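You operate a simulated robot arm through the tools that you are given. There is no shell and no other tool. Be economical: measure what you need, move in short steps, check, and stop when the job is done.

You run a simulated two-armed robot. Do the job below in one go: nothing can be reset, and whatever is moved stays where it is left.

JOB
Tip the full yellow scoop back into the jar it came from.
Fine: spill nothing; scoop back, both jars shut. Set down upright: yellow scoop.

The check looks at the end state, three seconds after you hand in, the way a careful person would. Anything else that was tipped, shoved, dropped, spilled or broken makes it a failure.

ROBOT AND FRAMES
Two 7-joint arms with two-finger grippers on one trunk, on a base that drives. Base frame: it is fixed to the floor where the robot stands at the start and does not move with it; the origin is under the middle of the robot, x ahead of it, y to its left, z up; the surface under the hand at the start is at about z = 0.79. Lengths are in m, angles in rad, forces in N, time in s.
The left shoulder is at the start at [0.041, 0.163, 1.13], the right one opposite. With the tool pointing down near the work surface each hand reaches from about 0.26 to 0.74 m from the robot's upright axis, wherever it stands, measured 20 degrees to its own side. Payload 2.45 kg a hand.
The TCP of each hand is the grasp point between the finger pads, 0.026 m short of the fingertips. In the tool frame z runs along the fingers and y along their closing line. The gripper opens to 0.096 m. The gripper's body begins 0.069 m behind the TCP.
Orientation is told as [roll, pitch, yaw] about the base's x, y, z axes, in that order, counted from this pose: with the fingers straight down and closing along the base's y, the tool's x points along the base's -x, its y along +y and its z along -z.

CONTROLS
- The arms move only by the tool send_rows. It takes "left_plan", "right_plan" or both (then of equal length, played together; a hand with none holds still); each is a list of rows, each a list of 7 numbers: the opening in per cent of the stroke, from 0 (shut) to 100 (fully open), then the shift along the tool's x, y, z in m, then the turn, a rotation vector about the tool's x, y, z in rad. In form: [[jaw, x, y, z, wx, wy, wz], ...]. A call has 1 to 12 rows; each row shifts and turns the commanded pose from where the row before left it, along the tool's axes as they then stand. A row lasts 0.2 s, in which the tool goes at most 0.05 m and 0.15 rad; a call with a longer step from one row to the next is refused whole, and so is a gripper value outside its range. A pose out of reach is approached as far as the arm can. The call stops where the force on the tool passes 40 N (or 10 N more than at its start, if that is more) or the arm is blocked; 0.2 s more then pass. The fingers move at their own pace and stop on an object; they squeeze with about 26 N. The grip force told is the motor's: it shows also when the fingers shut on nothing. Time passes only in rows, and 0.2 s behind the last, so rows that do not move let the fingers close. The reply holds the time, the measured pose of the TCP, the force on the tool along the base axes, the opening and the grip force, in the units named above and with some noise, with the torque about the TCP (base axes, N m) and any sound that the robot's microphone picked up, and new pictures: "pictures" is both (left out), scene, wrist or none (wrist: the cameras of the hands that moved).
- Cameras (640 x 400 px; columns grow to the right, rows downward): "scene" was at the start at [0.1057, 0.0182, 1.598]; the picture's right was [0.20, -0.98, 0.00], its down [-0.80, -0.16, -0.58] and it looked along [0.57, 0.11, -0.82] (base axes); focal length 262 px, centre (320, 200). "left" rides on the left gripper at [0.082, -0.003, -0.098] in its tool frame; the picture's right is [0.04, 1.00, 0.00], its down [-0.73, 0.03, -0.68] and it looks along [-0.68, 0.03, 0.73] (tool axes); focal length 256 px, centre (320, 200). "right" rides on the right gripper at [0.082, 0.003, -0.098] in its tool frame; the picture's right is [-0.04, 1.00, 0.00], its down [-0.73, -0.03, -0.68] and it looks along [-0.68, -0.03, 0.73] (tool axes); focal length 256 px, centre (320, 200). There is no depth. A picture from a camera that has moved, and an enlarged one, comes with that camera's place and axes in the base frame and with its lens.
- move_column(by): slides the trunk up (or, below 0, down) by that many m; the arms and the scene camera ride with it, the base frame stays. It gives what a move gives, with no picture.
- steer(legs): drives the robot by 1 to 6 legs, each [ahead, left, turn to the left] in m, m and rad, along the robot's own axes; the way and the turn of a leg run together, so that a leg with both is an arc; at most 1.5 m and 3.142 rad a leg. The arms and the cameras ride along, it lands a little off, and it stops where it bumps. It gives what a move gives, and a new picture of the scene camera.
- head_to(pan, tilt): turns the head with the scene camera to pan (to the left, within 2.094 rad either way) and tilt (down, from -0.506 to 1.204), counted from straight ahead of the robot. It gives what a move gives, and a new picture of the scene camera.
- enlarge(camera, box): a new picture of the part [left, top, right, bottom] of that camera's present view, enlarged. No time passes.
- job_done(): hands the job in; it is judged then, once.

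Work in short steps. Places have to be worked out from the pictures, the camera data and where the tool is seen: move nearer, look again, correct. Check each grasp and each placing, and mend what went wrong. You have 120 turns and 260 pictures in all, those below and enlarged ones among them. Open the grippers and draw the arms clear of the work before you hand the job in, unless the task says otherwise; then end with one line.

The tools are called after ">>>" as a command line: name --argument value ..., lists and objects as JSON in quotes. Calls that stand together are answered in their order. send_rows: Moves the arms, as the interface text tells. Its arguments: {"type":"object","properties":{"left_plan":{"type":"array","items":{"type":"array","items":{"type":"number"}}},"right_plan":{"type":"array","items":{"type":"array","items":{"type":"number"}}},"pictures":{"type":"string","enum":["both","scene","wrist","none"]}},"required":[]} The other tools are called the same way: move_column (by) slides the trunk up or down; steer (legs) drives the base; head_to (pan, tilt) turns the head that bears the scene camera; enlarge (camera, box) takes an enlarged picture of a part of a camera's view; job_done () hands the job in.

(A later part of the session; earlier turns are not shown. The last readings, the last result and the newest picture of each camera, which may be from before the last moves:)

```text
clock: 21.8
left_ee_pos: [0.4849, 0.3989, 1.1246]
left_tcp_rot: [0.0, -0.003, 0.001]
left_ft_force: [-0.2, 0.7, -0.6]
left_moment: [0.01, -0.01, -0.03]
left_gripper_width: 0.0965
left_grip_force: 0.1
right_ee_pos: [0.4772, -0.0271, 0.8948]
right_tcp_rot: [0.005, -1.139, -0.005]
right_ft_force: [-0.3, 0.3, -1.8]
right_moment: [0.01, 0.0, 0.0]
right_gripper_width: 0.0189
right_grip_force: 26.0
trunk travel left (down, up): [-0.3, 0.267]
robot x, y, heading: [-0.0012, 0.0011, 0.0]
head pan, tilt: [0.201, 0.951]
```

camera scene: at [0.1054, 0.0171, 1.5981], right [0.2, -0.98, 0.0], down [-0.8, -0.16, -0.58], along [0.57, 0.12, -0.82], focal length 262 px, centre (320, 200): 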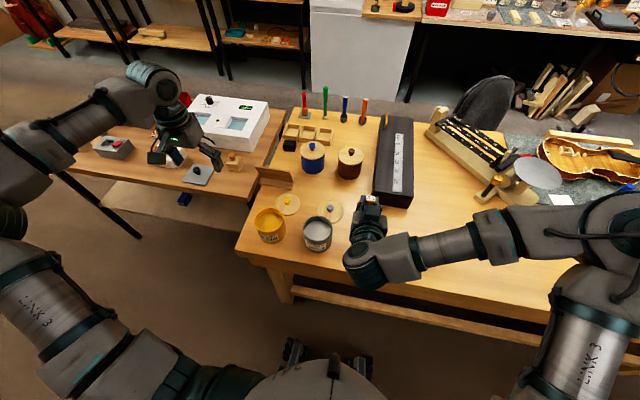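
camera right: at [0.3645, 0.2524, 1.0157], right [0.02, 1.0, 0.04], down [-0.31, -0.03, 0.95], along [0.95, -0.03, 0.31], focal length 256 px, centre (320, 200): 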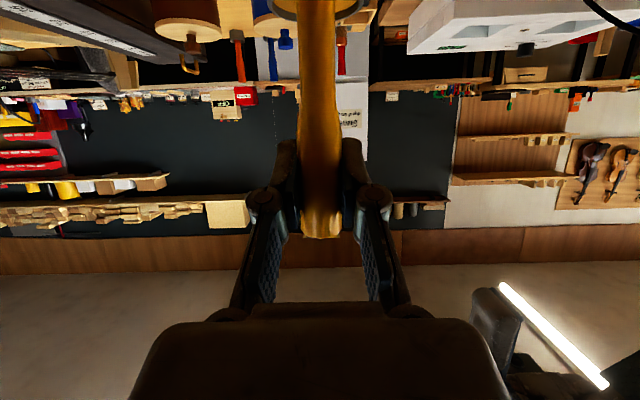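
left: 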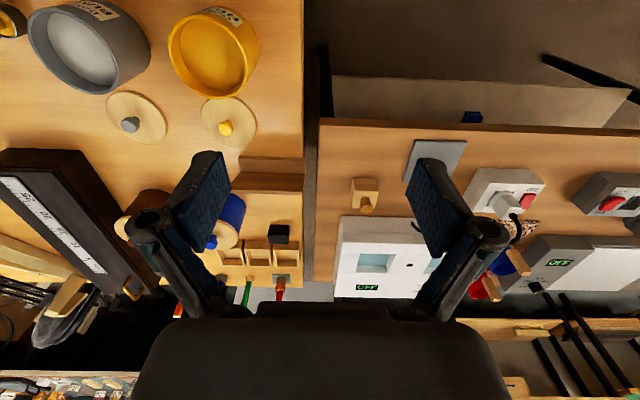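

The height is 0.8948 against 0.8904 at the grasp. I lower in 1 mm steps until there is contact.

>>> send_rows --right_plan '[[0, 0.0014, 0, 0.0006, 0, 0, 0], [0, 0.0009, 0, 0.0004, 0, 0, 0], [0, 0.0009, 0, 0.0004, 0, 0, 0], [0, 0.0005, 0, 0.0002, 0, 0, 0], [0, 0, 0, 0, 0, 0, 0]]' --pictures "wrist"

```text
clock: 23.0
left_ee_pos: [0.4831, 0.3982, 1.126]
left_tcp_rot: [-0.001, -0.004, 0.001]
left_ft_force: [0.8, 0.9, 0.2]
left_moment: [-0.05, -0.01, 0.0]
left_gripper_width: 0.0959
left_grip_force: 0.1
right_ee_pos: [0.4781, -0.0279, 0.8911]
right_tcp_rot: [0.006, -1.14, -0.006]
right_ft_force: [-1.0, -0.6, 5.0]
right_moment: [-0.02, 0.14, 0.01]
right_gripper_width: 0.0185
right_grip_force: 25.9
trunk travel left (down, up): [-0.3, 0.267]
robot x, y, heading: [-0.0035, -0.0002, -0.003]
head pan, tilt: [0.201, 0.951]
camera right: at [0.3551, -0.0236, 0.8578], right [0.02, 1.0, 0.04], down [-0.31, -0.03, 0.95], along [0.95, -0.03, 0.31], focal length 256 px, centre (320, 200)
```

right: 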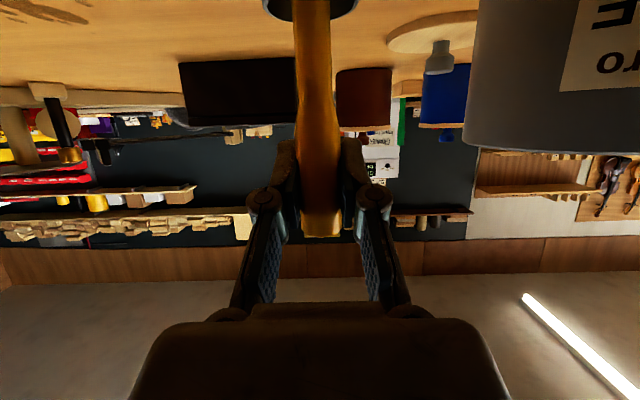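

Contact (about 6 N of support). I open gradually and back straight out along −x.

>>> send_rows --right_plan '[[30, 0, 0, 0, 0, 0, 0], [60, 0, 0, 0, 0, 0, 0], [100, 0, 0, 0, 0, 0, 0], [100, 0, 0, 0, 0, 0, 0], [100, 0, 0, 0, 0, 0, 0], [100, 0.0084, 0, -0.0181, 0, 0, 0], [100, 0.0105, 0, -0.0227, 0, 0, 0], [100, 0.0105, 0, -0.0227, 0, 0, 0], [100, 0, 0, 0, 0, 0, 0]]'

>>> enlarge --camera "scene" --box '[300, 200, 420, 275]'

```text
clock: 25.0
left_ee_pos: [0.484, 0.399, 1.1242]
left_tcp_rot: [-0.001, -0.002, 0.001]
left_ft_force: [0.5, -0.4, -0.1]
left_moment: [0.01, 0.02, 0.0]
left_gripper_width: 0.096
left_grip_force: 0.0
right_ee_pos: [0.4082, -0.0267, 0.8906]
right_tcp_rot: [0.006, -1.136, -0.005]
right_ft_force: [0.3, -0.5, -1.0]
right_moment: [-0.03, 0.01, -0.02]
right_gripper_width: 0.0958
right_grip_force: 0.0
trunk travel left (down, up): [-0.3, 0.267]
robot x, y, heading: [0.0036, -0.0005, 0.003]
head pan, tilt: [0.201, 0.951]
camera scene: at [0.1055, 0.0194, 1.598], right [0.2, -0.98, 0.0], down [-0.8, -0.16, -0.58], along [0.57, 0.11, -0.82], focal length 262 px, centre (320, 200)
camera right: at [0.2853, -0.0231, 0.8582], right [0.02, 1.0, 0.04], down [-0.31, -0.03, 0.95], along [0.95, -0.03, 0.31], focal length 256 px, centre (320, 200)
```

scene: 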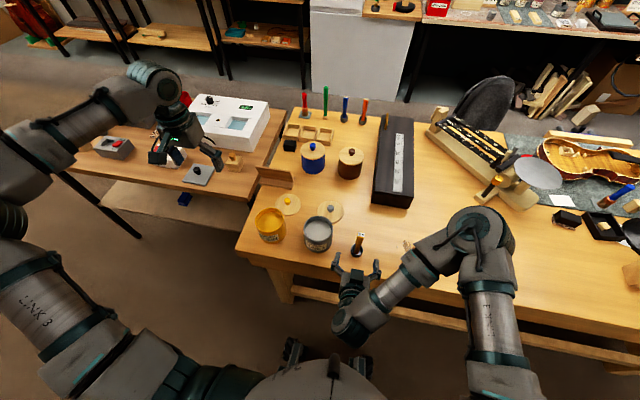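
right: 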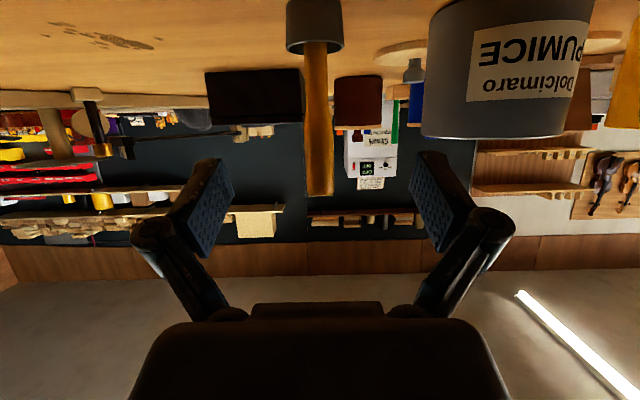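

```text
5.33 times, centred on (360, 238) of scene
camera zoom: at [0.1055, 0.0194, 1.598], right [0.2, -0.98, 0.0], down [-0.8, -0.16, -0.58], along [0.57, 0.11, -0.82], focal length 1397 px, centre (107, 0)
```

zoom: 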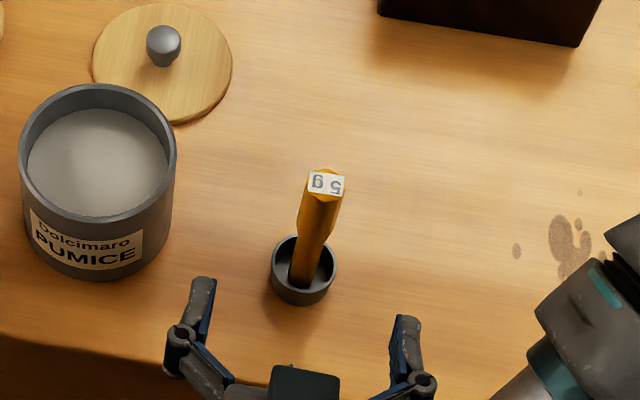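

The scoop is upright, empty and in place. Next come the lids: the right hand rises and turns fingers-down while the left hand moves to view the yellow lid.

>>> send_rows --right_plan '[[100, -0.0363, 0, -0.0168, 0, 0, 0], [100, -0.0363, 0, -0.0168, 0, 0, 0], [100, -0.0363, 0, -0.0168, 0, 0, 0], [100, -0.0363, 0, -0.0168, 0, 0, 0], [100, 0, 0, 0, 0, 0.142, 0], [100, 0, 0, 0, 0, 0.142, 0], [100, 0, 0, 0, 0, 0.142, 0], [100, 0, 0, 0, 0, 0.142, 0], [100, 0, 0, 0, 0, 0.142, 0], [100, 0, 0, 0, 0, 0.142, 0], [100, 0, 0, 0, 0, 0.142, 0], [100, 0, 0, 0, 0, 0.142, 0]]' --left_plan '[[100, -0.0088, -0.0135, 0.0137, 0, 0, 0], [100, -0.0088, -0.0135, 0.0137, 0, 0, 0], [100, -0.0088, -0.0135, 0.0137, 0, 0, 0], [100, -0.0088, -0.0135, 0.0137, 0, 0, 0], [100, -0.0088, -0.0135, 0.0137, 0, 0, 0], [100, -0.0088, -0.0135, 0.0137, 0, 0, 0], [100, -0.0088, -0.0135, 0.0137, 0, 0, 0], [100, -0.0088, -0.0135, 0.0137, 0, 0, 0], [100, -0.0088, -0.0135, 0.0137, 0, 0, 0], [100, -0.0088, -0.0135, 0.0137, 0, 0, 0], [100, -0.0088, -0.0135, 0.0137, 0, 0, 0], [100, -0.0088, -0.0135, 0.0137, 0, 0, 0]]'

```text
clock: 27.6
left_ee_pos: [0.5913, 0.2362, 0.9593]
left_tcp_rot: [0.0, -0.002, -0.001]
left_ft_force: [-0.2, -0.2, -0.5]
left_moment: [0.02, 0.03, -0.01]
left_gripper_width: 0.096
left_grip_force: 0.0
right_ee_pos: [0.4097, -0.0272, 1.0503]
right_tcp_rot: [0.002, 0.002, -0.001]
right_ft_force: [-0.5, 0.2, 0.1]
right_moment: [0.0, 0.02, 0.0]
right_gripper_width: 0.096
right_grip_force: 0.0
trunk travel left (down, up): [-0.3, 0.267]
robot x, y, heading: [0.0054, -0.0024, -0.003]
head pan, tilt: [0.201, 0.951]
camera scene: at [0.1092, 0.0171, 1.5977], right [0.2, -0.98, 0.0], down [-0.8, -0.16, -0.58], along [0.56, 0.12, -0.82], focal length 262 px, centre (320, 200)
camera right: at [0.3284, -0.0237, 1.1486], right [0.04, 1.0, 0.0], down [0.74, -0.03, 0.68], along [0.68, -0.02, -0.74], focal length 256 px, centre (320, 200)
camera left: at [0.5091, 0.2327, 1.057], right [-0.04, 1.0, 0.0], down [0.73, 0.03, 0.68], along [0.68, 0.03, -0.73], focal length 256 px, centre (320, 200)
```

scene: 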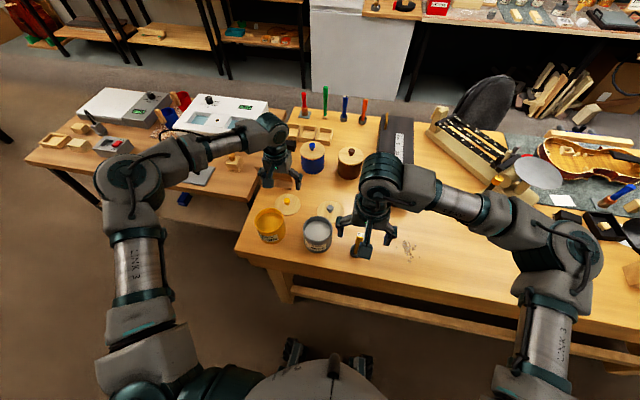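
right: 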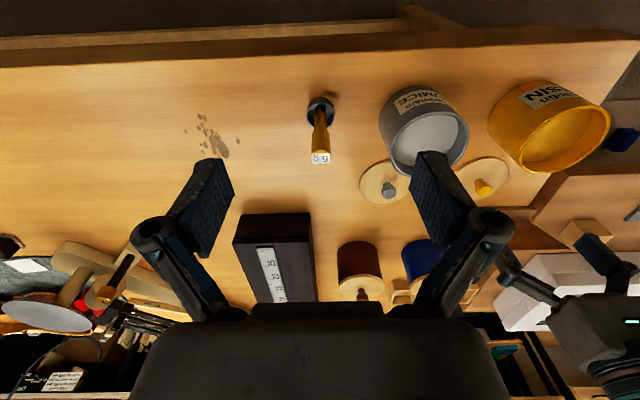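
left: 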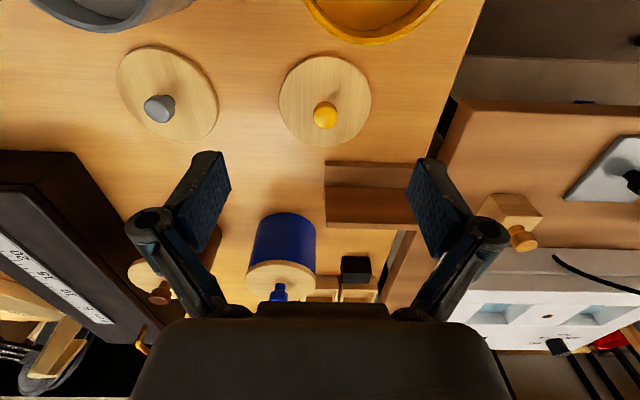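

>>> enlarge --camera "left" --box '[264, 40, 392, 160]'

>>> enlarge --camera "left" --box '[104, 30, 232, 150]'

>>> enlarge --camera "scene" --box '[240, 180, 350, 250]'

```text
3.33 times, centred on (328, 100) of left
camera zoom: at [0.5091, 0.2327, 1.057], right [-0.04, 1.0, 0.0], down [0.73, 0.03, 0.68], along [0.68, 0.03, -0.73], focal length 853 px, centre (293, 533)
```

zoom: 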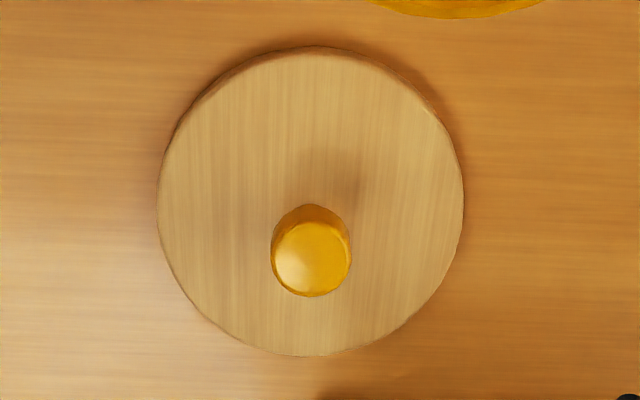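

```text
3.33 times, centred on (168, 90) of left
camera zoom: at [0.5091, 0.2327, 1.057], right [-0.04, 1.0, 0.0], down [0.73, 0.03, 0.68], along [0.68, 0.03, -0.73], focal length 853 px, centre (827, 567)
```

zoom: 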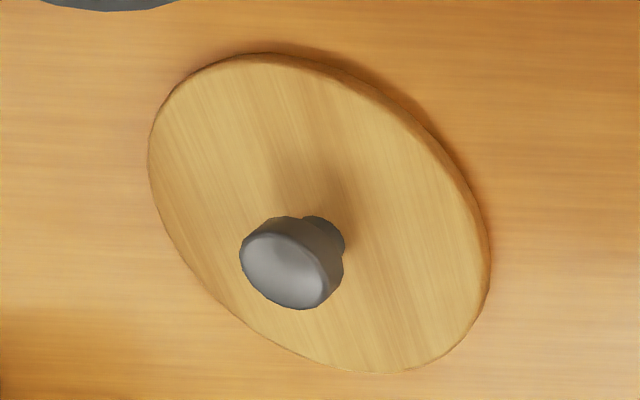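

```text
5.71 times, centred on (295, 215) of scene
camera zoom: at [0.1092, 0.0171, 1.5977], right [0.2, -0.98, 0.0], down [-0.8, -0.16, -0.58], along [0.56, 0.12, -0.82], focal length 1497 px, centre (463, 114)
```

zoom: 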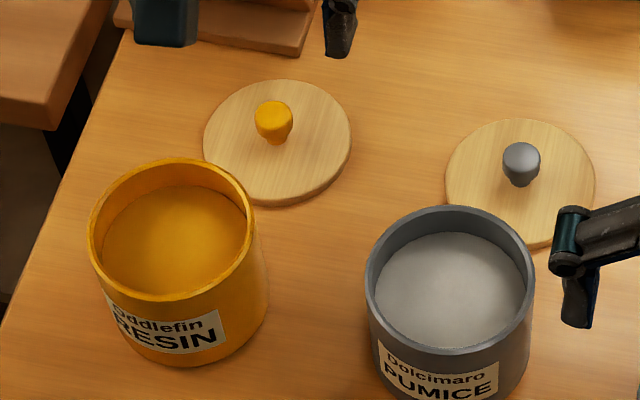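

Lid centres are about (0.611, 0.242) for yellow and (0.611, 0.088) for grey, with knob tops near z = 0.84. I move the right camera to look between the two jars for accurate mouth centres.

>>> send_rows --right_plan '[[100, 0.004, 0.04, -0.004, 0, 0, 0], [100, 0.004, 0.04, -0.004, 0, 0, 0], [100, 0.004, 0.04, -0.004, 0, 0, 0], [100, 0.004, 0.04, -0.004, 0, 0, 0], [100, 0.004, 0.04, -0.004, 0, 0, 0], [100, 0, 0, 0, 0, 0, 0]]' --pictures "wrist"

>>> enlarge --camera "right" --box '[160, 80, 480, 280]'

```text
clock: 29.0
left_ee_pos: [0.5888, 0.2369, 0.9607]
left_tcp_rot: [0.001, -0.003, -0.001]
left_ft_force: [-0.1, 0.0, 0.2]
left_moment: [-0.02, -0.04, 0.0]
left_gripper_width: 0.0961
left_grip_force: 0.0
right_ee_pos: [0.3912, 0.1735, 1.07]
right_tcp_rot: [0.001, -0.004, 0.0]
right_ft_force: [-0.1, 0.8, -0.6]
right_moment: [0.0, 0.0, -0.03]
right_gripper_width: 0.0959
right_grip_force: 0.1
trunk travel left (down, up): [-0.3, 0.267]
robot x, y, heading: [-0.0022, 0.0013, 0.001]
head pan, tilt: [0.201, 0.951]
camera right: at [0.3086, 0.1764, 1.1689], right [0.04, 1.0, 0.0], down [0.73, -0.03, 0.68], along [0.68, -0.03, -0.73], focal length 256 px, centre (320, 200)
```

right: 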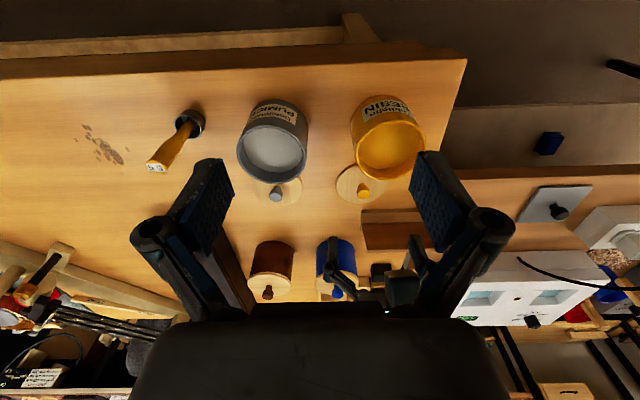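

```text
2.00 times, centred on (320, 180) of right
camera zoom: at [0.3086, 0.1764, 1.1689], right [0.04, 1.0, 0.0], down [0.73, -0.03, 0.68], along [0.68, -0.03, -0.73], focal length 512 px, centre (320, 240)
```

zoom: 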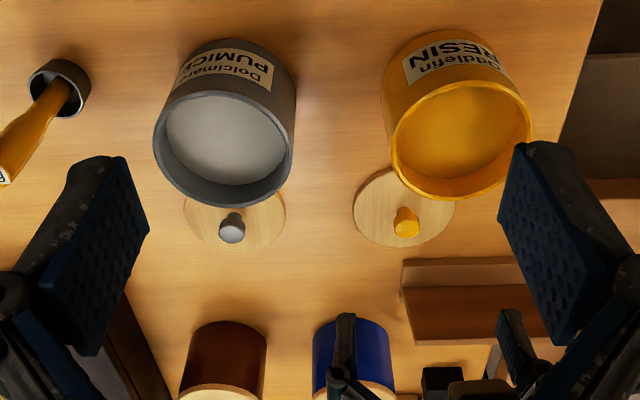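

Mouth centres are grey (0.494, 0.1025) and yellow (0.4925, 0.260). The left hand goes down above the yellow knob, and the right hand draws back to the right.

>>> send_rows --left_plan '[[100, -0.006, 0.001, 0.022, 0, 0, 0], [100, -0.006, 0.001, 0.022, 0, 0, 0], [100, -0.006, 0.001, 0.022, 0, 0, 0], [100, -0.005, 0.001, 0.018, 0, 0, 0], [100, 0, 0, 0, 0, 0, 0]]' --right_plan '[[100, 0, -0.03, 0, 0, 0, 0], [100, 0, -0.04, 0, 0, 0, 0], [100, 0, -0.04, 0, 0, 0, 0], [100, 0, -0.04, 0, 0, 0, 0], [100, 0, 0, 0, 0, 0, 0]]'

>>> enlarge --camera "left" --box '[160, 60, 480, 260]'

```text
clock: 30.2
left_ee_pos: [0.5852, 0.256, 0.8868]
left_tcp_rot: [-0.001, -0.003, 0.0]
left_ft_force: [-0.2, -0.3, 0.1]
left_moment: [0.03, -0.03, 0.04]
left_gripper_width: 0.0959
left_grip_force: 0.0
left hand out of reach, approached as far as the arm can: row 2, 3, 4
right_ee_pos: [0.3882, 0.0203, 1.0688]
right_tcp_rot: [0.004, -0.002, 0.0]
right_ft_force: [-0.2, 0.0, 0.5]
right_moment: [-0.03, -0.03, 0.01]
right_gripper_width: 0.0961
right_grip_force: 0.1
trunk travel left (down, up): [-0.3, 0.267]
robot x, y, heading: [0.0012, -0.0014, -0.0]
head pan, tilt: [0.201, 0.951]
camera scene: at [0.1065, 0.0169, 1.598], right [0.2, -0.98, 0.0], down [-0.8, -0.16, -0.58], along [0.57, 0.12, -0.82], focal length 262 px, centre (320, 200)
camera right: at [0.3067, 0.0245, 1.1673], right [0.04, 1.0, 0.0], down [0.73, -0.03, 0.68], along [0.68, -0.03, -0.73], focal length 256 px, centre (320, 200)
camera left: at [0.5029, 0.2526, 0.9839], right [-0.04, 1.0, 0.0], down [0.73, 0.03, 0.68], along [0.68, 0.03, -0.73], focal length 256 px, centre (320, 200)
```

scene: 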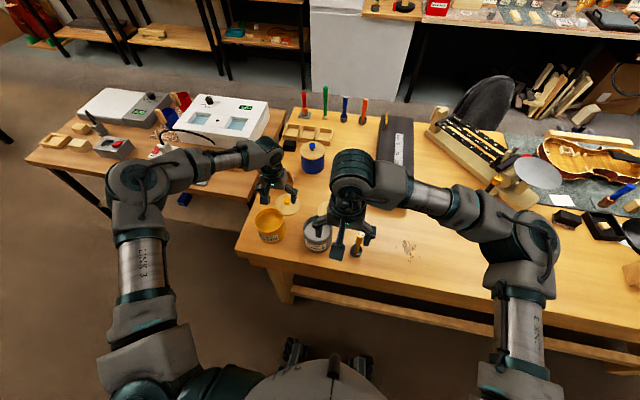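
right: 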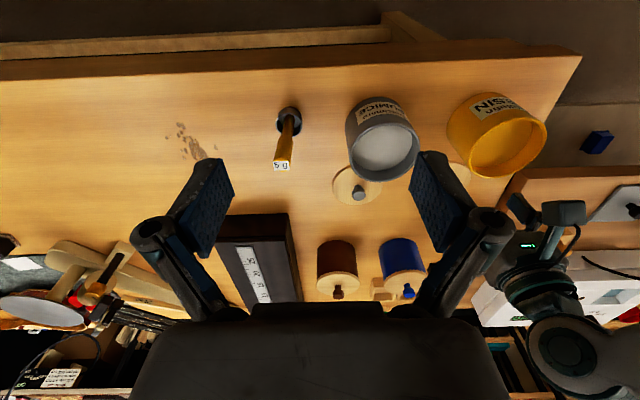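
left: 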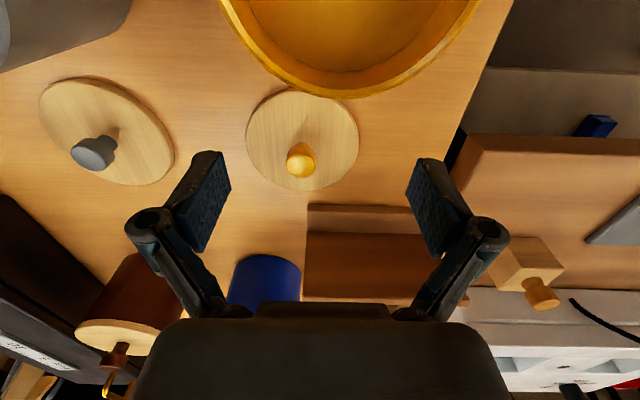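

```text
2.00 times, centred on (320, 160) of left
camera zoom: at [0.5029, 0.2526, 0.9839], right [-0.04, 1.0, 0.0], down [0.73, 0.03, 0.68], along [0.68, 0.03, -0.73], focal length 512 px, centre (320, 280)
```

zoom: 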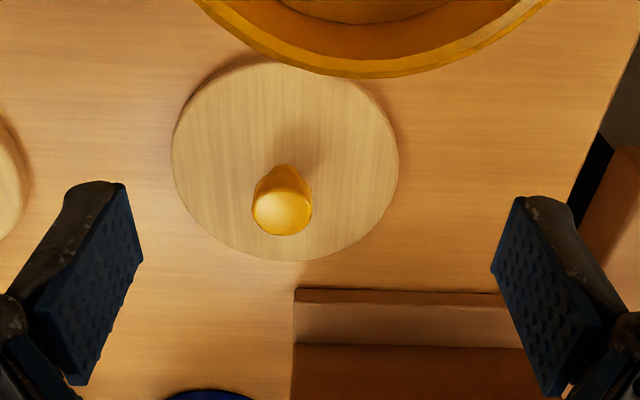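

The left arm is at its limit in this posture. The knob is round, so I rise a little and yaw the hand in line with the forearm before trying again.

>>> send_rows --left_plan '[[100, 0, 0, -0.03, 0, 0, 0.125], [100, 0, 0, -0.03, 0, 0, 0.125], [100, 0, 0, 0, 0, 0, 0.125], [100, 0, 0, 0, 0, 0, 0.125], [100, 0, 0, 0, 0, 0, 0]]' --pictures "none"

```text
clock: 31.4
left_ee_pos: [0.5842, 0.2563, 0.9478]
left_tcp_rot: [0.001, -0.002, -0.501]
left_ft_force: [-1.2, -0.6, 0.4]
left_moment: [0.02, -0.02, -0.01]
left_gripper_width: 0.096
left_grip_force: 0.0
right_ee_pos: [0.3888, 0.0218, 1.0689]
right_tcp_rot: [0.001, -0.002, -0.001]
right_ft_force: [0.3, 0.5, -0.7]
right_moment: [0.0, 0.01, 0.01]
right_gripper_width: 0.0958
right_grip_force: 0.0
trunk travel left (down, up): [-0.3, 0.267]
robot x, y, heading: [-0.0005, 0.0, -0.003]
head pan, tilt: [0.201, 0.951]
```

>>> send_rows --left_plan '[[100, -0.016, 0, 0, 0, 0, 0], [100, -0.0157, 0.0004, 0, 0, 0, 0], [100, 0, 0, 0.025, 0, 0, 0], [100, 0, 0, 0.025, 0, 0, 0], [100, 0, 0, 0.025, 0, 0, 0], [100, 0, 0, 0, 0, 0, 0]]' --pictures "wrist"

```text
clock: 32.8
left_ee_pos: [0.5832, 0.2593, 0.8814]
left_tcp_rot: [0.001, -0.002, -0.5]
left_ft_force: [-0.1, 0.2, 0.2]
left_moment: [0.01, -0.02, 0.02]
left_gripper_width: 0.0962
left_grip_force: 0.0
left hand out of reach, approached as far as the arm can: row 2, 3, 4, 5
right_ee_pos: [0.3897, 0.0221, 1.0691]
right_tcp_rot: [0.002, -0.002, -0.001]
right_ft_force: [0.0, -0.3, 0.1]
right_moment: [-0.01, 0.01, 0.01]
right_gripper_width: 0.096
right_grip_force: 0.0
trunk travel left (down, up): [-0.3, 0.267]
robot x, y, heading: [0.0021, 0.0012, 0.001]
head pan, tilt: [0.201, 0.951]
camera left: at [0.51, 0.2943, 0.9778], right [0.44, 0.9, 0.0], down [0.66, -0.33, 0.68], along [0.61, -0.3, -0.73], focal length 256 px, centre (320, 200)
```

left: 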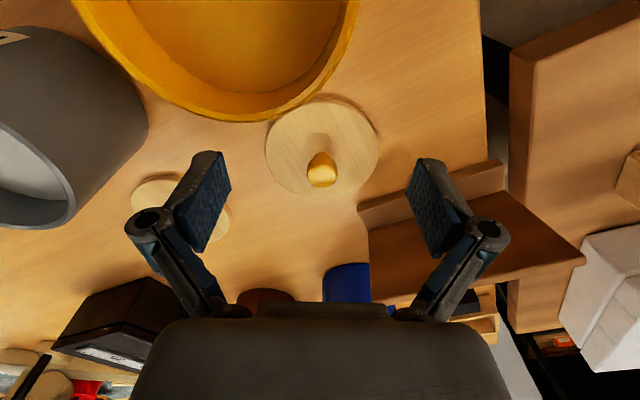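

This looks like a plain reach limit. I raise the left hand and drive the base about 0.11 m forward; there is room before the table's front edge at about x = 0.41.

>>> send_rows --left_plan '[[100, 0, 0, -0.04, 0, 0, 0], [100, 0.02, 0, -0.04, 0, 0, 0], [100, 0.02, 0, -0.04, 0, 0, 0], [100, 0, 0, 0, 0, 0, 0]]' --right_plan '[[100, 0, 0, 0, 0, 0, 0], [100, 0, 0, -0.01, 0, 0, 0], [100, 0, 0, -0.01, 0, 0, 0], [100, 0, 0, 0, 0, 0, 0]]' --pictures "none"

>>> head_to --pan 0.0 --tilt 1.2

```text
clock: 33.8
left_ee_pos: [0.5499, 0.2794, 1.0]
left_tcp_rot: [0.0, -0.001, -0.498]
left_ft_force: [0.0, -0.5, -0.6]
left_moment: [0.01, 0.0, -0.01]
left_gripper_width: 0.0959
left_grip_force: 0.1
right_ee_pos: [0.3879, 0.0215, 1.0902]
right_tcp_rot: [0.002, 0.0, 0.001]
right_ft_force: [0.4, -0.8, 0.8]
right_moment: [0.02, 0.05, 0.01]
right_gripper_width: 0.0965
right_grip_force: 0.0
trunk travel left (down, up): [-0.3, 0.267]
robot x, y, heading: [-0.0008, 0.0028, -0.0]
head pan, tilt: [0.201, 0.951]
```

```text
clock: 34.6
left_ee_pos: [0.5478, 0.2789, 1.0003]
left_tcp_rot: [0.001, 0.0, -0.498]
left_ft_force: [-0.7, -0.2, -0.1]
left_moment: [0.01, 0.0, -0.01]
left_gripper_width: 0.0961
left_grip_force: 0.1
right_ee_pos: [0.3894, 0.0218, 1.0897]
right_tcp_rot: [0.002, -0.002, 0.001]
right_ft_force: [-0.8, 0.1, -0.2]
right_moment: [0.03, -0.02, 0.05]
right_gripper_width: 0.096
right_grip_force: 0.0
trunk travel left (down, up): [-0.3, 0.267]
robot x, y, heading: [0.0007, -0.0024, -0.002]
head pan, tilt: [0.0, 1.201]
camera scene: at [0.091, 0.0034, 1.582], right [0.0, -1.0, 0.0], down [-0.93, 0.0, -0.36], along [0.36, 0.0, -0.93], focal length 262 px, centre (320, 200)
```

scene: 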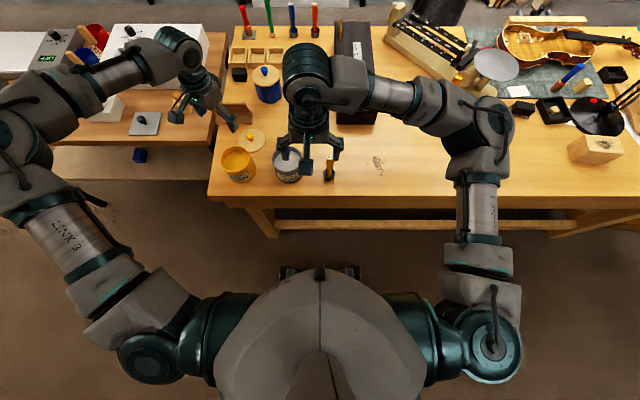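

There is clear space before the table. Driving forward 0.10 m.

>>> steer --legs '[[0.1, 0, 0]]'

```text
clock: 35.7
left_ee_pos: [0.6509, 0.2784, 1.0012]
left_tcp_rot: [0.002, -0.002, -0.497]
left_ft_force: [0.2, -0.2, -0.1]
left_moment: [0.03, 0.04, 0.02]
left_gripper_width: 0.096
left_grip_force: 0.1
right_ee_pos: [0.4905, 0.0225, 1.0897]
right_tcp_rot: [0.002, -0.001, 0.0]
right_ft_force: [-0.4, 0.4, -0.1]
right_moment: [-0.01, 0.01, -0.01]
right_gripper_width: 0.0959
right_grip_force: 0.0
trunk travel left (down, up): [-0.3, 0.267]
robot x, y, heading: [0.1016, 0.0004, -0.004]
head pan, tilt: [0.0, 1.201]
camera scene: at [0.1923, 0.0031, 1.5821], right [0.0, -1.0, 0.0], down [-0.93, 0.0, -0.36], along [0.36, 0.0, -0.93], focal length 262 px, centre (320, 200)
```

scene: 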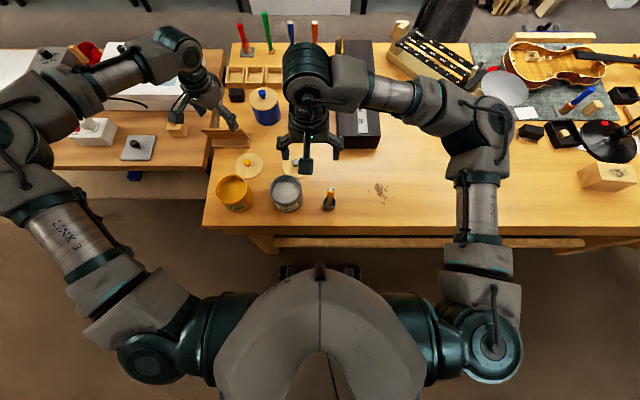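

Landed well. The left hand turns back to yaw 0 and moves above the yellow knob.

>>> send_rows --left_plan '[[100, 0, 0, 0, 0, 0, -0.125], [100, 0, 0, 0, 0, 0, -0.125], [100, 0, 0, 0, 0, 0, -0.125], [100, 0, 0, 0, 0, 0, -0.122], [100, 0.018, -0.012, 0.01, 0, 0, 0], [100, 0.019, -0.012, 0.02, 0, 0, 0], [100, 0.01, -0.013, 0.03, 0, 0, 0], [100, 0, 0, 0.03, 0, 0, 0], [100, 0, 0, 0, 0, 0, 0]]' --pictures "wrist"

>>> enlarge --camera "left" --box '[160, 60, 480, 260]'

```text
clock: 37.7
left_ee_pos: [0.5988, 0.2431, 0.9147]
left_tcp_rot: [-0.001, -0.004, 0.0]
left_ft_force: [0.1, -0.1, 0.2]
left_moment: [0.02, -0.02, -0.01]
left_gripper_width: 0.096
left_grip_force: 0.1
right_ee_pos: [0.4871, 0.0223, 1.0918]
right_tcp_rot: [0.0, -0.006, 0.003]
right_ft_force: [0.3, -0.4, 0.6]
right_moment: [-0.02, -0.03, 0.01]
right_gripper_width: 0.0961
right_grip_force: 0.1
trunk travel left (down, up): [-0.3, 0.267]
robot x, y, heading: [0.1034, 0.0021, 0.0]
head pan, tilt: [0.0, 1.201]
camera left: at [0.517, 0.2393, 1.0105], right [-0.04, 1.0, 0.0], down [0.73, 0.03, 0.68], along [0.68, 0.03, -0.73], focal length 256 px, centre (320, 200)
```

left: 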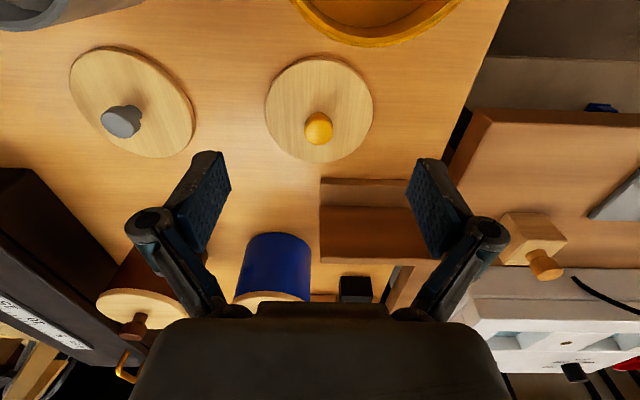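

```text
2.00 times, centred on (320, 160) of left
camera zoom: at [0.517, 0.2393, 1.0105], right [-0.04, 1.0, 0.0], down [0.73, 0.03, 0.68], along [0.68, 0.03, -0.73], focal length 512 px, centre (320, 280)
```

zoom: 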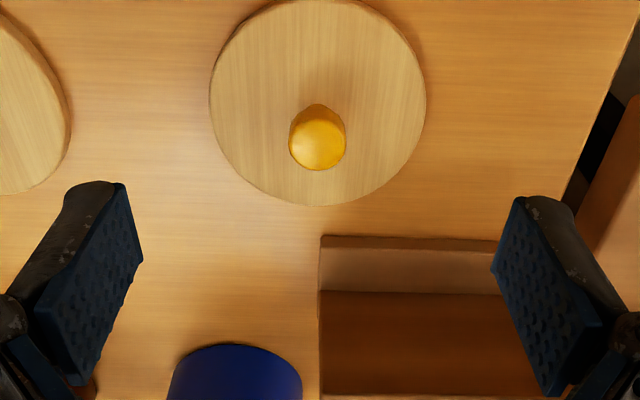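

Knob at (0.610, 0.243), top about 0.838. I go down to z ≈ 0.834 around it.

>>> send_rows --left_plan '[[100, -0.0055, 0, 0.025, 0, 0, 0], [100, -0.0055, 0, 0.025, 0, 0, 0], [100, 0, 0, 0.02, 0, 0, 0], [100, 0, 0, 0.009, 0, 0, 0], [100, 0, 0, 0, 0, 0, 0]]' --pictures "wrist"

```text
clock: 38.9
left_ee_pos: [0.6116, 0.2422, 0.8343]
left_tcp_rot: [0.0, -0.006, 0.001]
left_ft_force: [0.4, -0.3, 0.1]
left_moment: [-0.03, 0.0, -0.02]
left_gripper_width: 0.0956
left_grip_force: 0.1
right_ee_pos: [0.487, 0.0215, 1.0913]
right_tcp_rot: [0.003, -0.005, 0.001]
right_ft_force: [0.9, 0.3, 0.1]
right_moment: [0.0, 0.02, 0.01]
right_gripper_width: 0.0958
right_grip_force: 0.2
trunk travel left (down, up): [-0.3, 0.267]
robot x, y, heading: [0.098, 0.0016, 0.001]
head pan, tilt: [0.0, 1.201]
camera left: at [0.5297, 0.2383, 0.9311], right [-0.04, 1.0, 0.0], down [0.73, 0.03, 0.68], along [0.68, 0.03, -0.73], focal length 256 px, centre (320, 200)
```

left: 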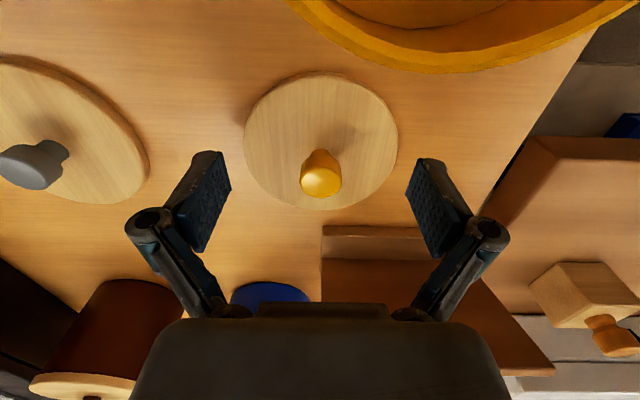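

Centred in y; the knob looks about 5 mm nearer in x. I correct by 4 mm and close.

>>> send_rows --left_plan '[[100, 0.004, 0, 0.001, 0, 0, 0], [60, 0, 0, 0, 0, 0, 0], [30, 0, 0, 0, 0, 0, 0], [0, 0, 0, 0, 0, 0, 0], [0, 0, 0, 0, 0, 0, 0], [0, 0, 0, 0, 0, 0, 0]]' --pictures "wrist"

```text
clock: 40.3
left_ee_pos: [0.6069, 0.2416, 0.8332]
left_tcp_rot: [0.0, -0.005, 0.001]
left_ft_force: [0.2, -0.4, -0.8]
left_moment: [-0.01, 0.06, 0.0]
left_gripper_width: 0.0217
left_grip_force: 25.7
right_ee_pos: [0.4875, 0.0217, 1.0905]
right_tcp_rot: [0.004, -0.004, 0.002]
right_ft_force: [-0.6, 0.4, 0.6]
right_moment: [0.01, -0.01, -0.03]
right_gripper_width: 0.0958
right_grip_force: 0.0
trunk travel left (down, up): [-0.3, 0.267]
robot x, y, heading: [0.1032, -0.0025, -0.004]
head pan, tilt: [0.0, 1.201]
camera left: at [0.5259, 0.2382, 0.9298], right [-0.04, 1.0, 0.0], down [0.73, 0.03, 0.68], along [0.68, 0.03, -0.73], focal length 256 px, centre (320, 200)
```

left: 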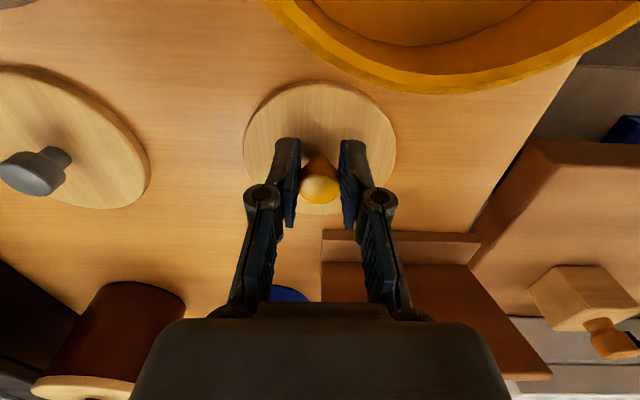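

Gripped at 21.7 mm. I lift 0.13 m.

>>> send_rows --left_plan '[[0, 0, 0, -0.01, 0, 0, 0], [0, 0, 0, -0.02, 0, 0, 0], [0, 0, 0, -0.03, 0, 0, 0], [0, 0, 0, -0.03, 0, 0, 0], [0, 0, 0, -0.03, 0, 0, 0], [0, 0, 0, -0.01, 0, 0, 0], [0, 0, 0, 0, 0, 0, 0]]' --pictures "both"

>>> enlarge --camera "scene" --box '[190, 110, 350, 230]'

```text
clock: 41.9
left_ee_pos: [0.6094, 0.2409, 0.963]
left_tcp_rot: [-0.001, -0.005, 0.0]
left_ft_force: [0.3, 0.3, -0.1]
left_moment: [0.01, 0.0, -0.01]
left_gripper_width: 0.0215
left_grip_force: 26.2
right_ee_pos: [0.4885, 0.022, 1.0918]
right_tcp_rot: [0.001, -0.004, -0.001]
right_ft_force: [0.2, 0.9, 0.3]
right_moment: [-0.02, -0.02, -0.02]
right_gripper_width: 0.0958
right_grip_force: 0.1
trunk travel left (down, up): [-0.3, 0.267]
robot x, y, heading: [0.1018, 0.0004, 0.002]
head pan, tilt: [0.0, 1.201]
camera scene: at [0.1934, 0.0033, 1.582], right [0.0, -1.0, 0.0], down [-0.93, 0.0, -0.36], along [0.36, 0.0, -0.93], focal length 262 px, centre (320, 200)
camera left: at [0.5268, 0.2363, 1.0595], right [-0.04, 1.0, 0.0], down [0.73, 0.03, 0.68], along [0.68, 0.03, -0.73], focal length 256 px, centre (320, 200)
```

scene: 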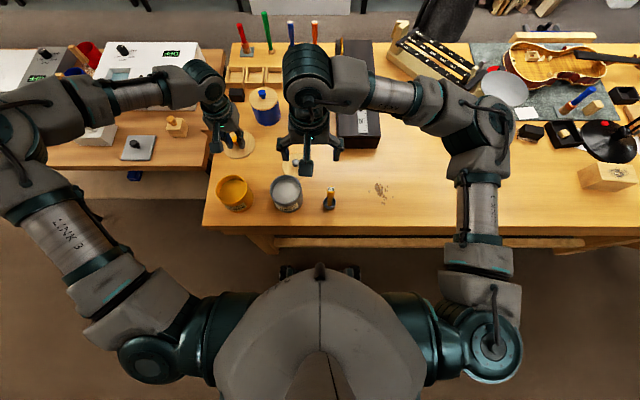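
left: 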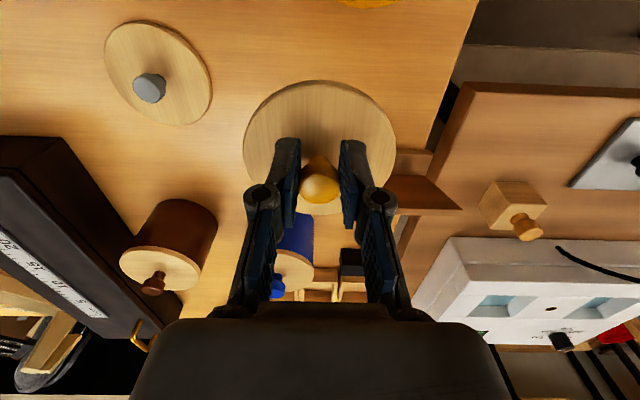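

```text
3.33 times, centred on (270, 170) of scene
camera zoom: at [0.1934, 0.0033, 1.582], right [0.0, -1.0, 0.0], down [-0.93, 0.0, -0.36], along [0.36, 0.0, -0.93], focal length 873 px, centre (487, 300)
```

zoom: 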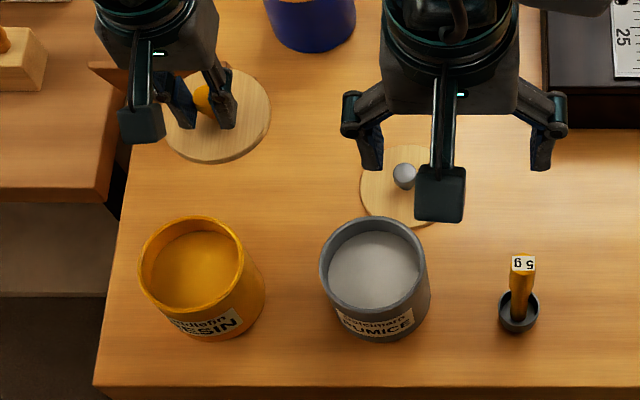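

Lid is level and held; its centre sits about 5 mm nearer than the TCP. I carry it over the yellow jar (mouth ≈ (0.493, 0.261)).

>>> send_rows --left_plan '[[0, 0.02, 0.004, 0, 0, 0, 0], [0, 0.025, 0.005, 0, 0, 0, 0], [0, 0.025, 0.005, 0, 0, 0, 0], [0, 0.025, 0.004, 0, 0, 0, 0], [0, 0.016, 0.002, 0, 0, 0, 0], [0, 0, 0, 0, 0, 0, 0]]' --pictures "wrist"

>>> enlarge --camera "scene" --box '[190, 140, 350, 240]'

```text
clock: 43.3
left_ee_pos: [0.4949, 0.2619, 0.9636]
left_tcp_rot: [-0.002, -0.006, 0.0]
left_ft_force: [0.2, -0.5, -0.2]
left_moment: [-0.01, 0.03, 0.0]
left_gripper_width: 0.0214
left_grip_force: 26.4
right_ee_pos: [0.4878, 0.0223, 1.0908]
right_tcp_rot: [0.003, -0.004, -0.001]
right_ft_force: [-0.8, 0.0, -0.2]
right_moment: [0.02, 0.05, 0.0]
right_gripper_width: 0.0959
right_grip_force: 0.0
trunk travel left (down, up): [-0.3, 0.267]
robot x, y, heading: [0.0997, 0.0015, 0.005]
head pan, tilt: [0.0, 1.201]
camera left: at [0.4132, 0.2584, 1.0605], right [-0.04, 1.0, 0.0], down [0.73, 0.03, 0.68], along [0.68, 0.03, -0.73], focal length 256 px, centre (320, 200)
```

left: 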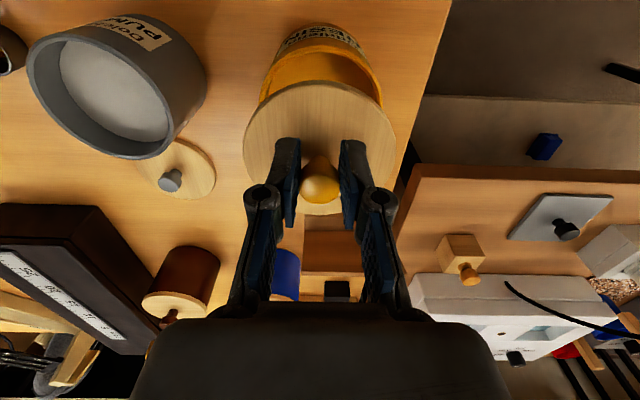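

```text
4.00 times, centred on (270, 190) of scene
camera zoom: at [0.1929, 0.0038, 1.582], right [0.0, -1.0, 0.0], down [-0.93, 0.0, -0.36], along [0.36, 0.0, -0.93], focal length 1048 px, centre (520, 240)
```

zoom: 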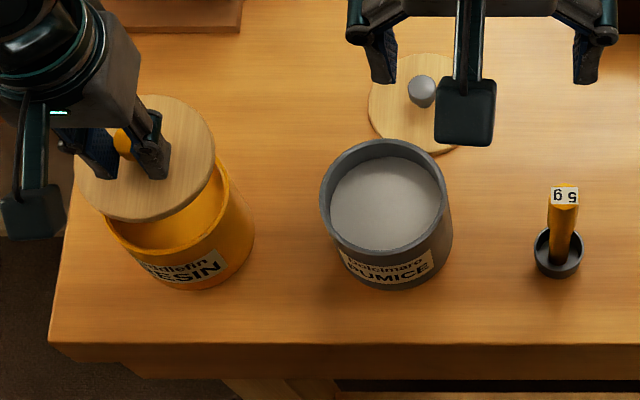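

>>> send_rows --left_plan '[[0, 0, 0, 0.02, 0, 0, 0], [0, 0, 0, 0.01, 0, 0, 0], [0, 0, 0, 0, 0, 0, 0]]' --pictures "wrist"

>>> enlarge --camera "scene" --box '[195, 160, 275, 220]'

>>> enlarge --camera "left" --box '[220, 20, 420, 220]'

```text
clock: 44.1
left_ee_pos: [0.4965, 0.262, 0.9344]
left_tcp_rot: [-0.001, -0.006, 0.001]
left_ft_force: [0.3, 0.3, -0.4]
left_moment: [0.0, 0.02, -0.01]
left_gripper_width: 0.0215
left_grip_force: 25.8
right_ee_pos: [0.4881, 0.0222, 1.092]
right_tcp_rot: [0.003, -0.005, 0.001]
right_ft_force: [0.5, 0.5, -0.1]
right_moment: [-0.01, 0.04, 0.01]
right_gripper_width: 0.0959
right_grip_force: 0.0
trunk travel left (down, up): [-0.3, 0.267]
robot x, y, heading: [0.1023, -0.0011, 0.003]
head pan, tilt: [0.0, 1.201]
camera left: at [0.4144, 0.2579, 1.0302], right [-0.04, 1.0, 0.0], down [0.73, 0.03, 0.68], along [0.68, 0.03, -0.73], focal length 256 px, centre (320, 200)
```

left: 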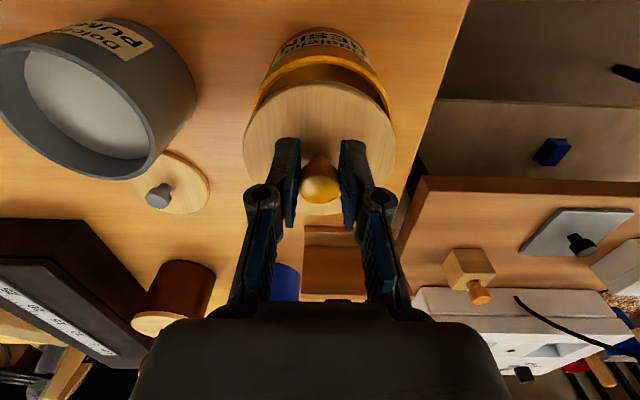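

```text
6.67 times, centred on (235, 190) of scene
camera zoom: at [0.1921, 0.0037, 1.5821], right [0.0, -1.0, 0.0], down [-0.93, 0.0, -0.36], along [0.36, 0.0, -0.93], focal length 1746 px, centre (887, 267)
```

zoom: 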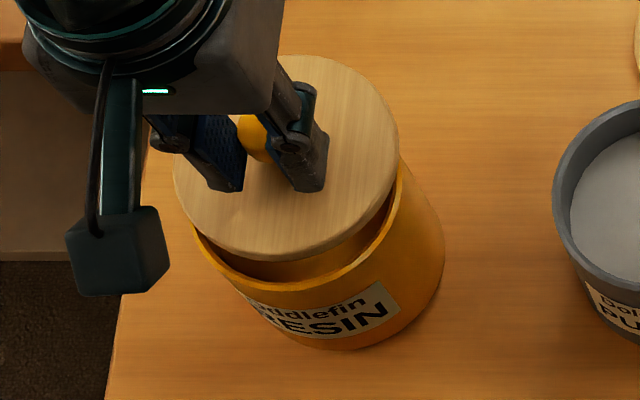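

```text
2.00 times, centred on (320, 120) of left
camera zoom: at [0.4144, 0.2579, 1.0302], right [-0.04, 1.0, 0.0], down [0.73, 0.03, 0.68], along [0.68, 0.03, -0.73], focal length 512 px, centre (320, 360)
```

zoom: 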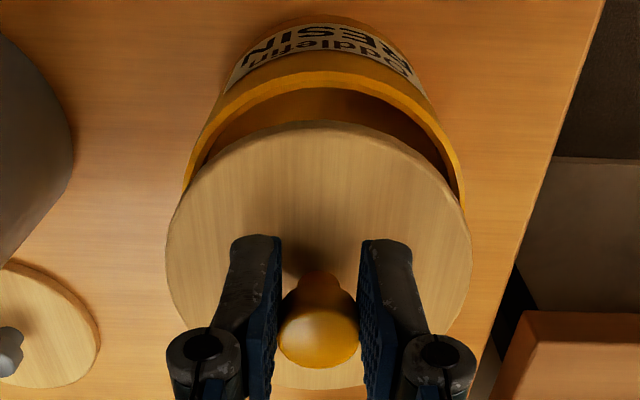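

Both cameras agree that the lid is about 5.5 mm too far forward and 1 mm short in y. I correct that and lower until contact.

>>> send_rows --left_plan '[[0, 0.0055, 0.001, 0, 0, 0, 0], [0, 0, 0, 0.004, 0, 0, 0], [0, 0, 0, 0.002, 0, 0, 0], [0, 0, 0, 0, 0, 0, 0]]' --pictures "wrist"

>>> enlarge --camera "scene" --box '[195, 160, 275, 220]'

>>> enlarge --camera "left" --box '[220, 20, 420, 220]'

```text
clock: 45.1
left_ee_pos: [0.4914, 0.2632, 0.9259]
left_tcp_rot: [0.0, -0.004, 0.0]
left_ft_force: [0.3, 0.6, -0.5]
left_moment: [-0.01, 0.01, -0.02]
left_gripper_width: 0.0215
left_grip_force: 25.8
right_ee_pos: [0.4876, 0.0221, 1.0914]
right_tcp_rot: [0.002, -0.004, 0.002]
right_ft_force: [0.5, -0.4, 0.2]
right_moment: [0.01, 0.01, 0.01]
right_gripper_width: 0.0957
right_grip_force: 0.0
trunk travel left (down, up): [-0.3, 0.267]
robot x, y, heading: [0.1027, 0.0027, 0.008]
head pan, tilt: [0.0, 1.201]
camera left: at [0.4097, 0.2589, 1.0233], right [-0.04, 1.0, 0.0], down [0.73, 0.03, 0.68], along [0.68, 0.03, -0.73], focal length 256 px, centre (320, 200)
```

left: 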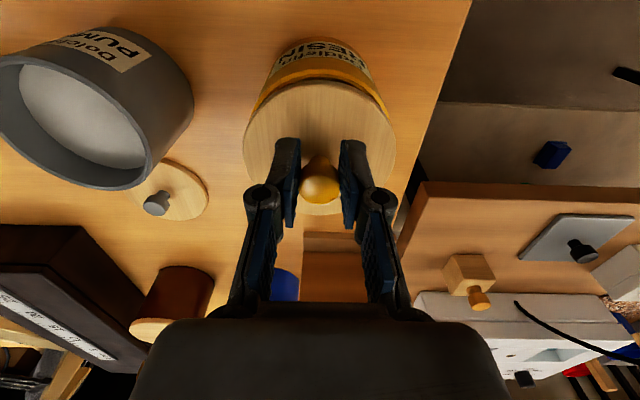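

```text
6.67 times, centred on (235, 190) of scene
camera zoom: at [0.1923, 0.0038, 1.5821], right [0.0, -1.0, 0.0], down [-0.93, 0.0, -0.36], along [0.36, 0.0, -0.93], focal length 1746 px, centre (887, 267)
```

zoom: 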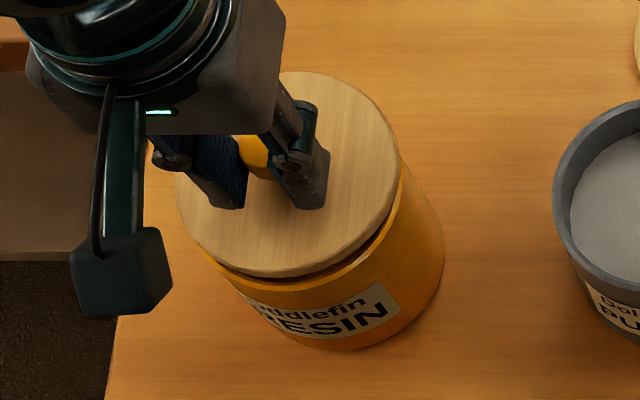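

```text
2.00 times, centred on (320, 120) of left
camera zoom: at [0.4097, 0.2589, 1.0233], right [-0.04, 1.0, 0.0], down [0.73, 0.03, 0.68], along [0.68, 0.03, -0.73], focal length 512 px, centre (320, 360)
```

zoom: 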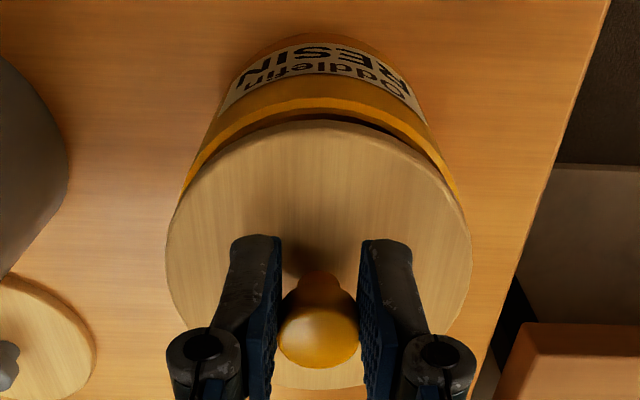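

Well aligned now. I lower in small steps to contact.

>>> send_rows --left_plan '[[0, 0, 0, 0.0015, 0, 0, 0], [0, 0, 0, 0.0015, 0, 0, 0], [0, 0, 0, 0.001, 0, 0, 0], [0, 0, 0, 0.001, 0, 0, 0], [0, 0, 0, 0, 0, 0, 0]]' --pictures "none"

>>> enlarge --camera "scene" --box '[195, 160, 275, 220]'

```text
clock: 46.3
left_ee_pos: [0.4931, 0.2624, 0.9215]
left_tcp_rot: [0.0, -0.005, 0.001]
left_ft_force: [0.0, 0.5, -0.9]
left_moment: [-0.02, 0.01, -0.01]
left_gripper_width: 0.0217
left_grip_force: 26.2
right_ee_pos: [0.4881, 0.0209, 1.0915]
right_tcp_rot: [0.004, -0.003, 0.001]
right_ft_force: [-1.1, 0.4, 0.2]
right_moment: [0.01, 0.0, -0.02]
right_gripper_width: 0.096
right_grip_force: 0.0
trunk travel left (down, up): [-0.3, 0.267]
robot x, y, heading: [0.1055, 0.0002, 0.002]
head pan, tilt: [0.0, 1.201]
```

```text
6.67 times, centred on (235, 190) of scene
camera zoom: at [0.1925, 0.0037, 1.582], right [0.0, -1.0, 0.0], down [-0.93, 0.0, -0.36], along [0.36, 0.0, -0.93], focal length 1746 px, centre (887, 267)
```

zoom: 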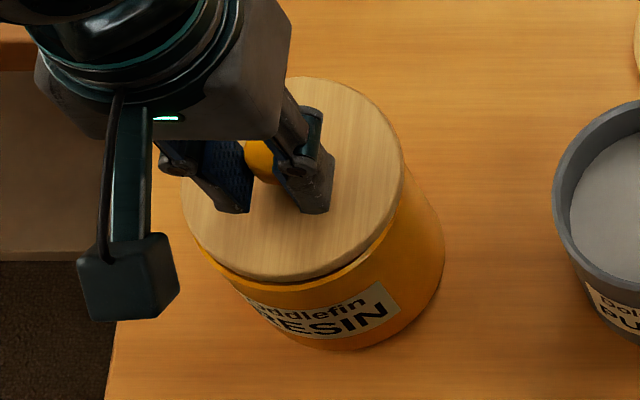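

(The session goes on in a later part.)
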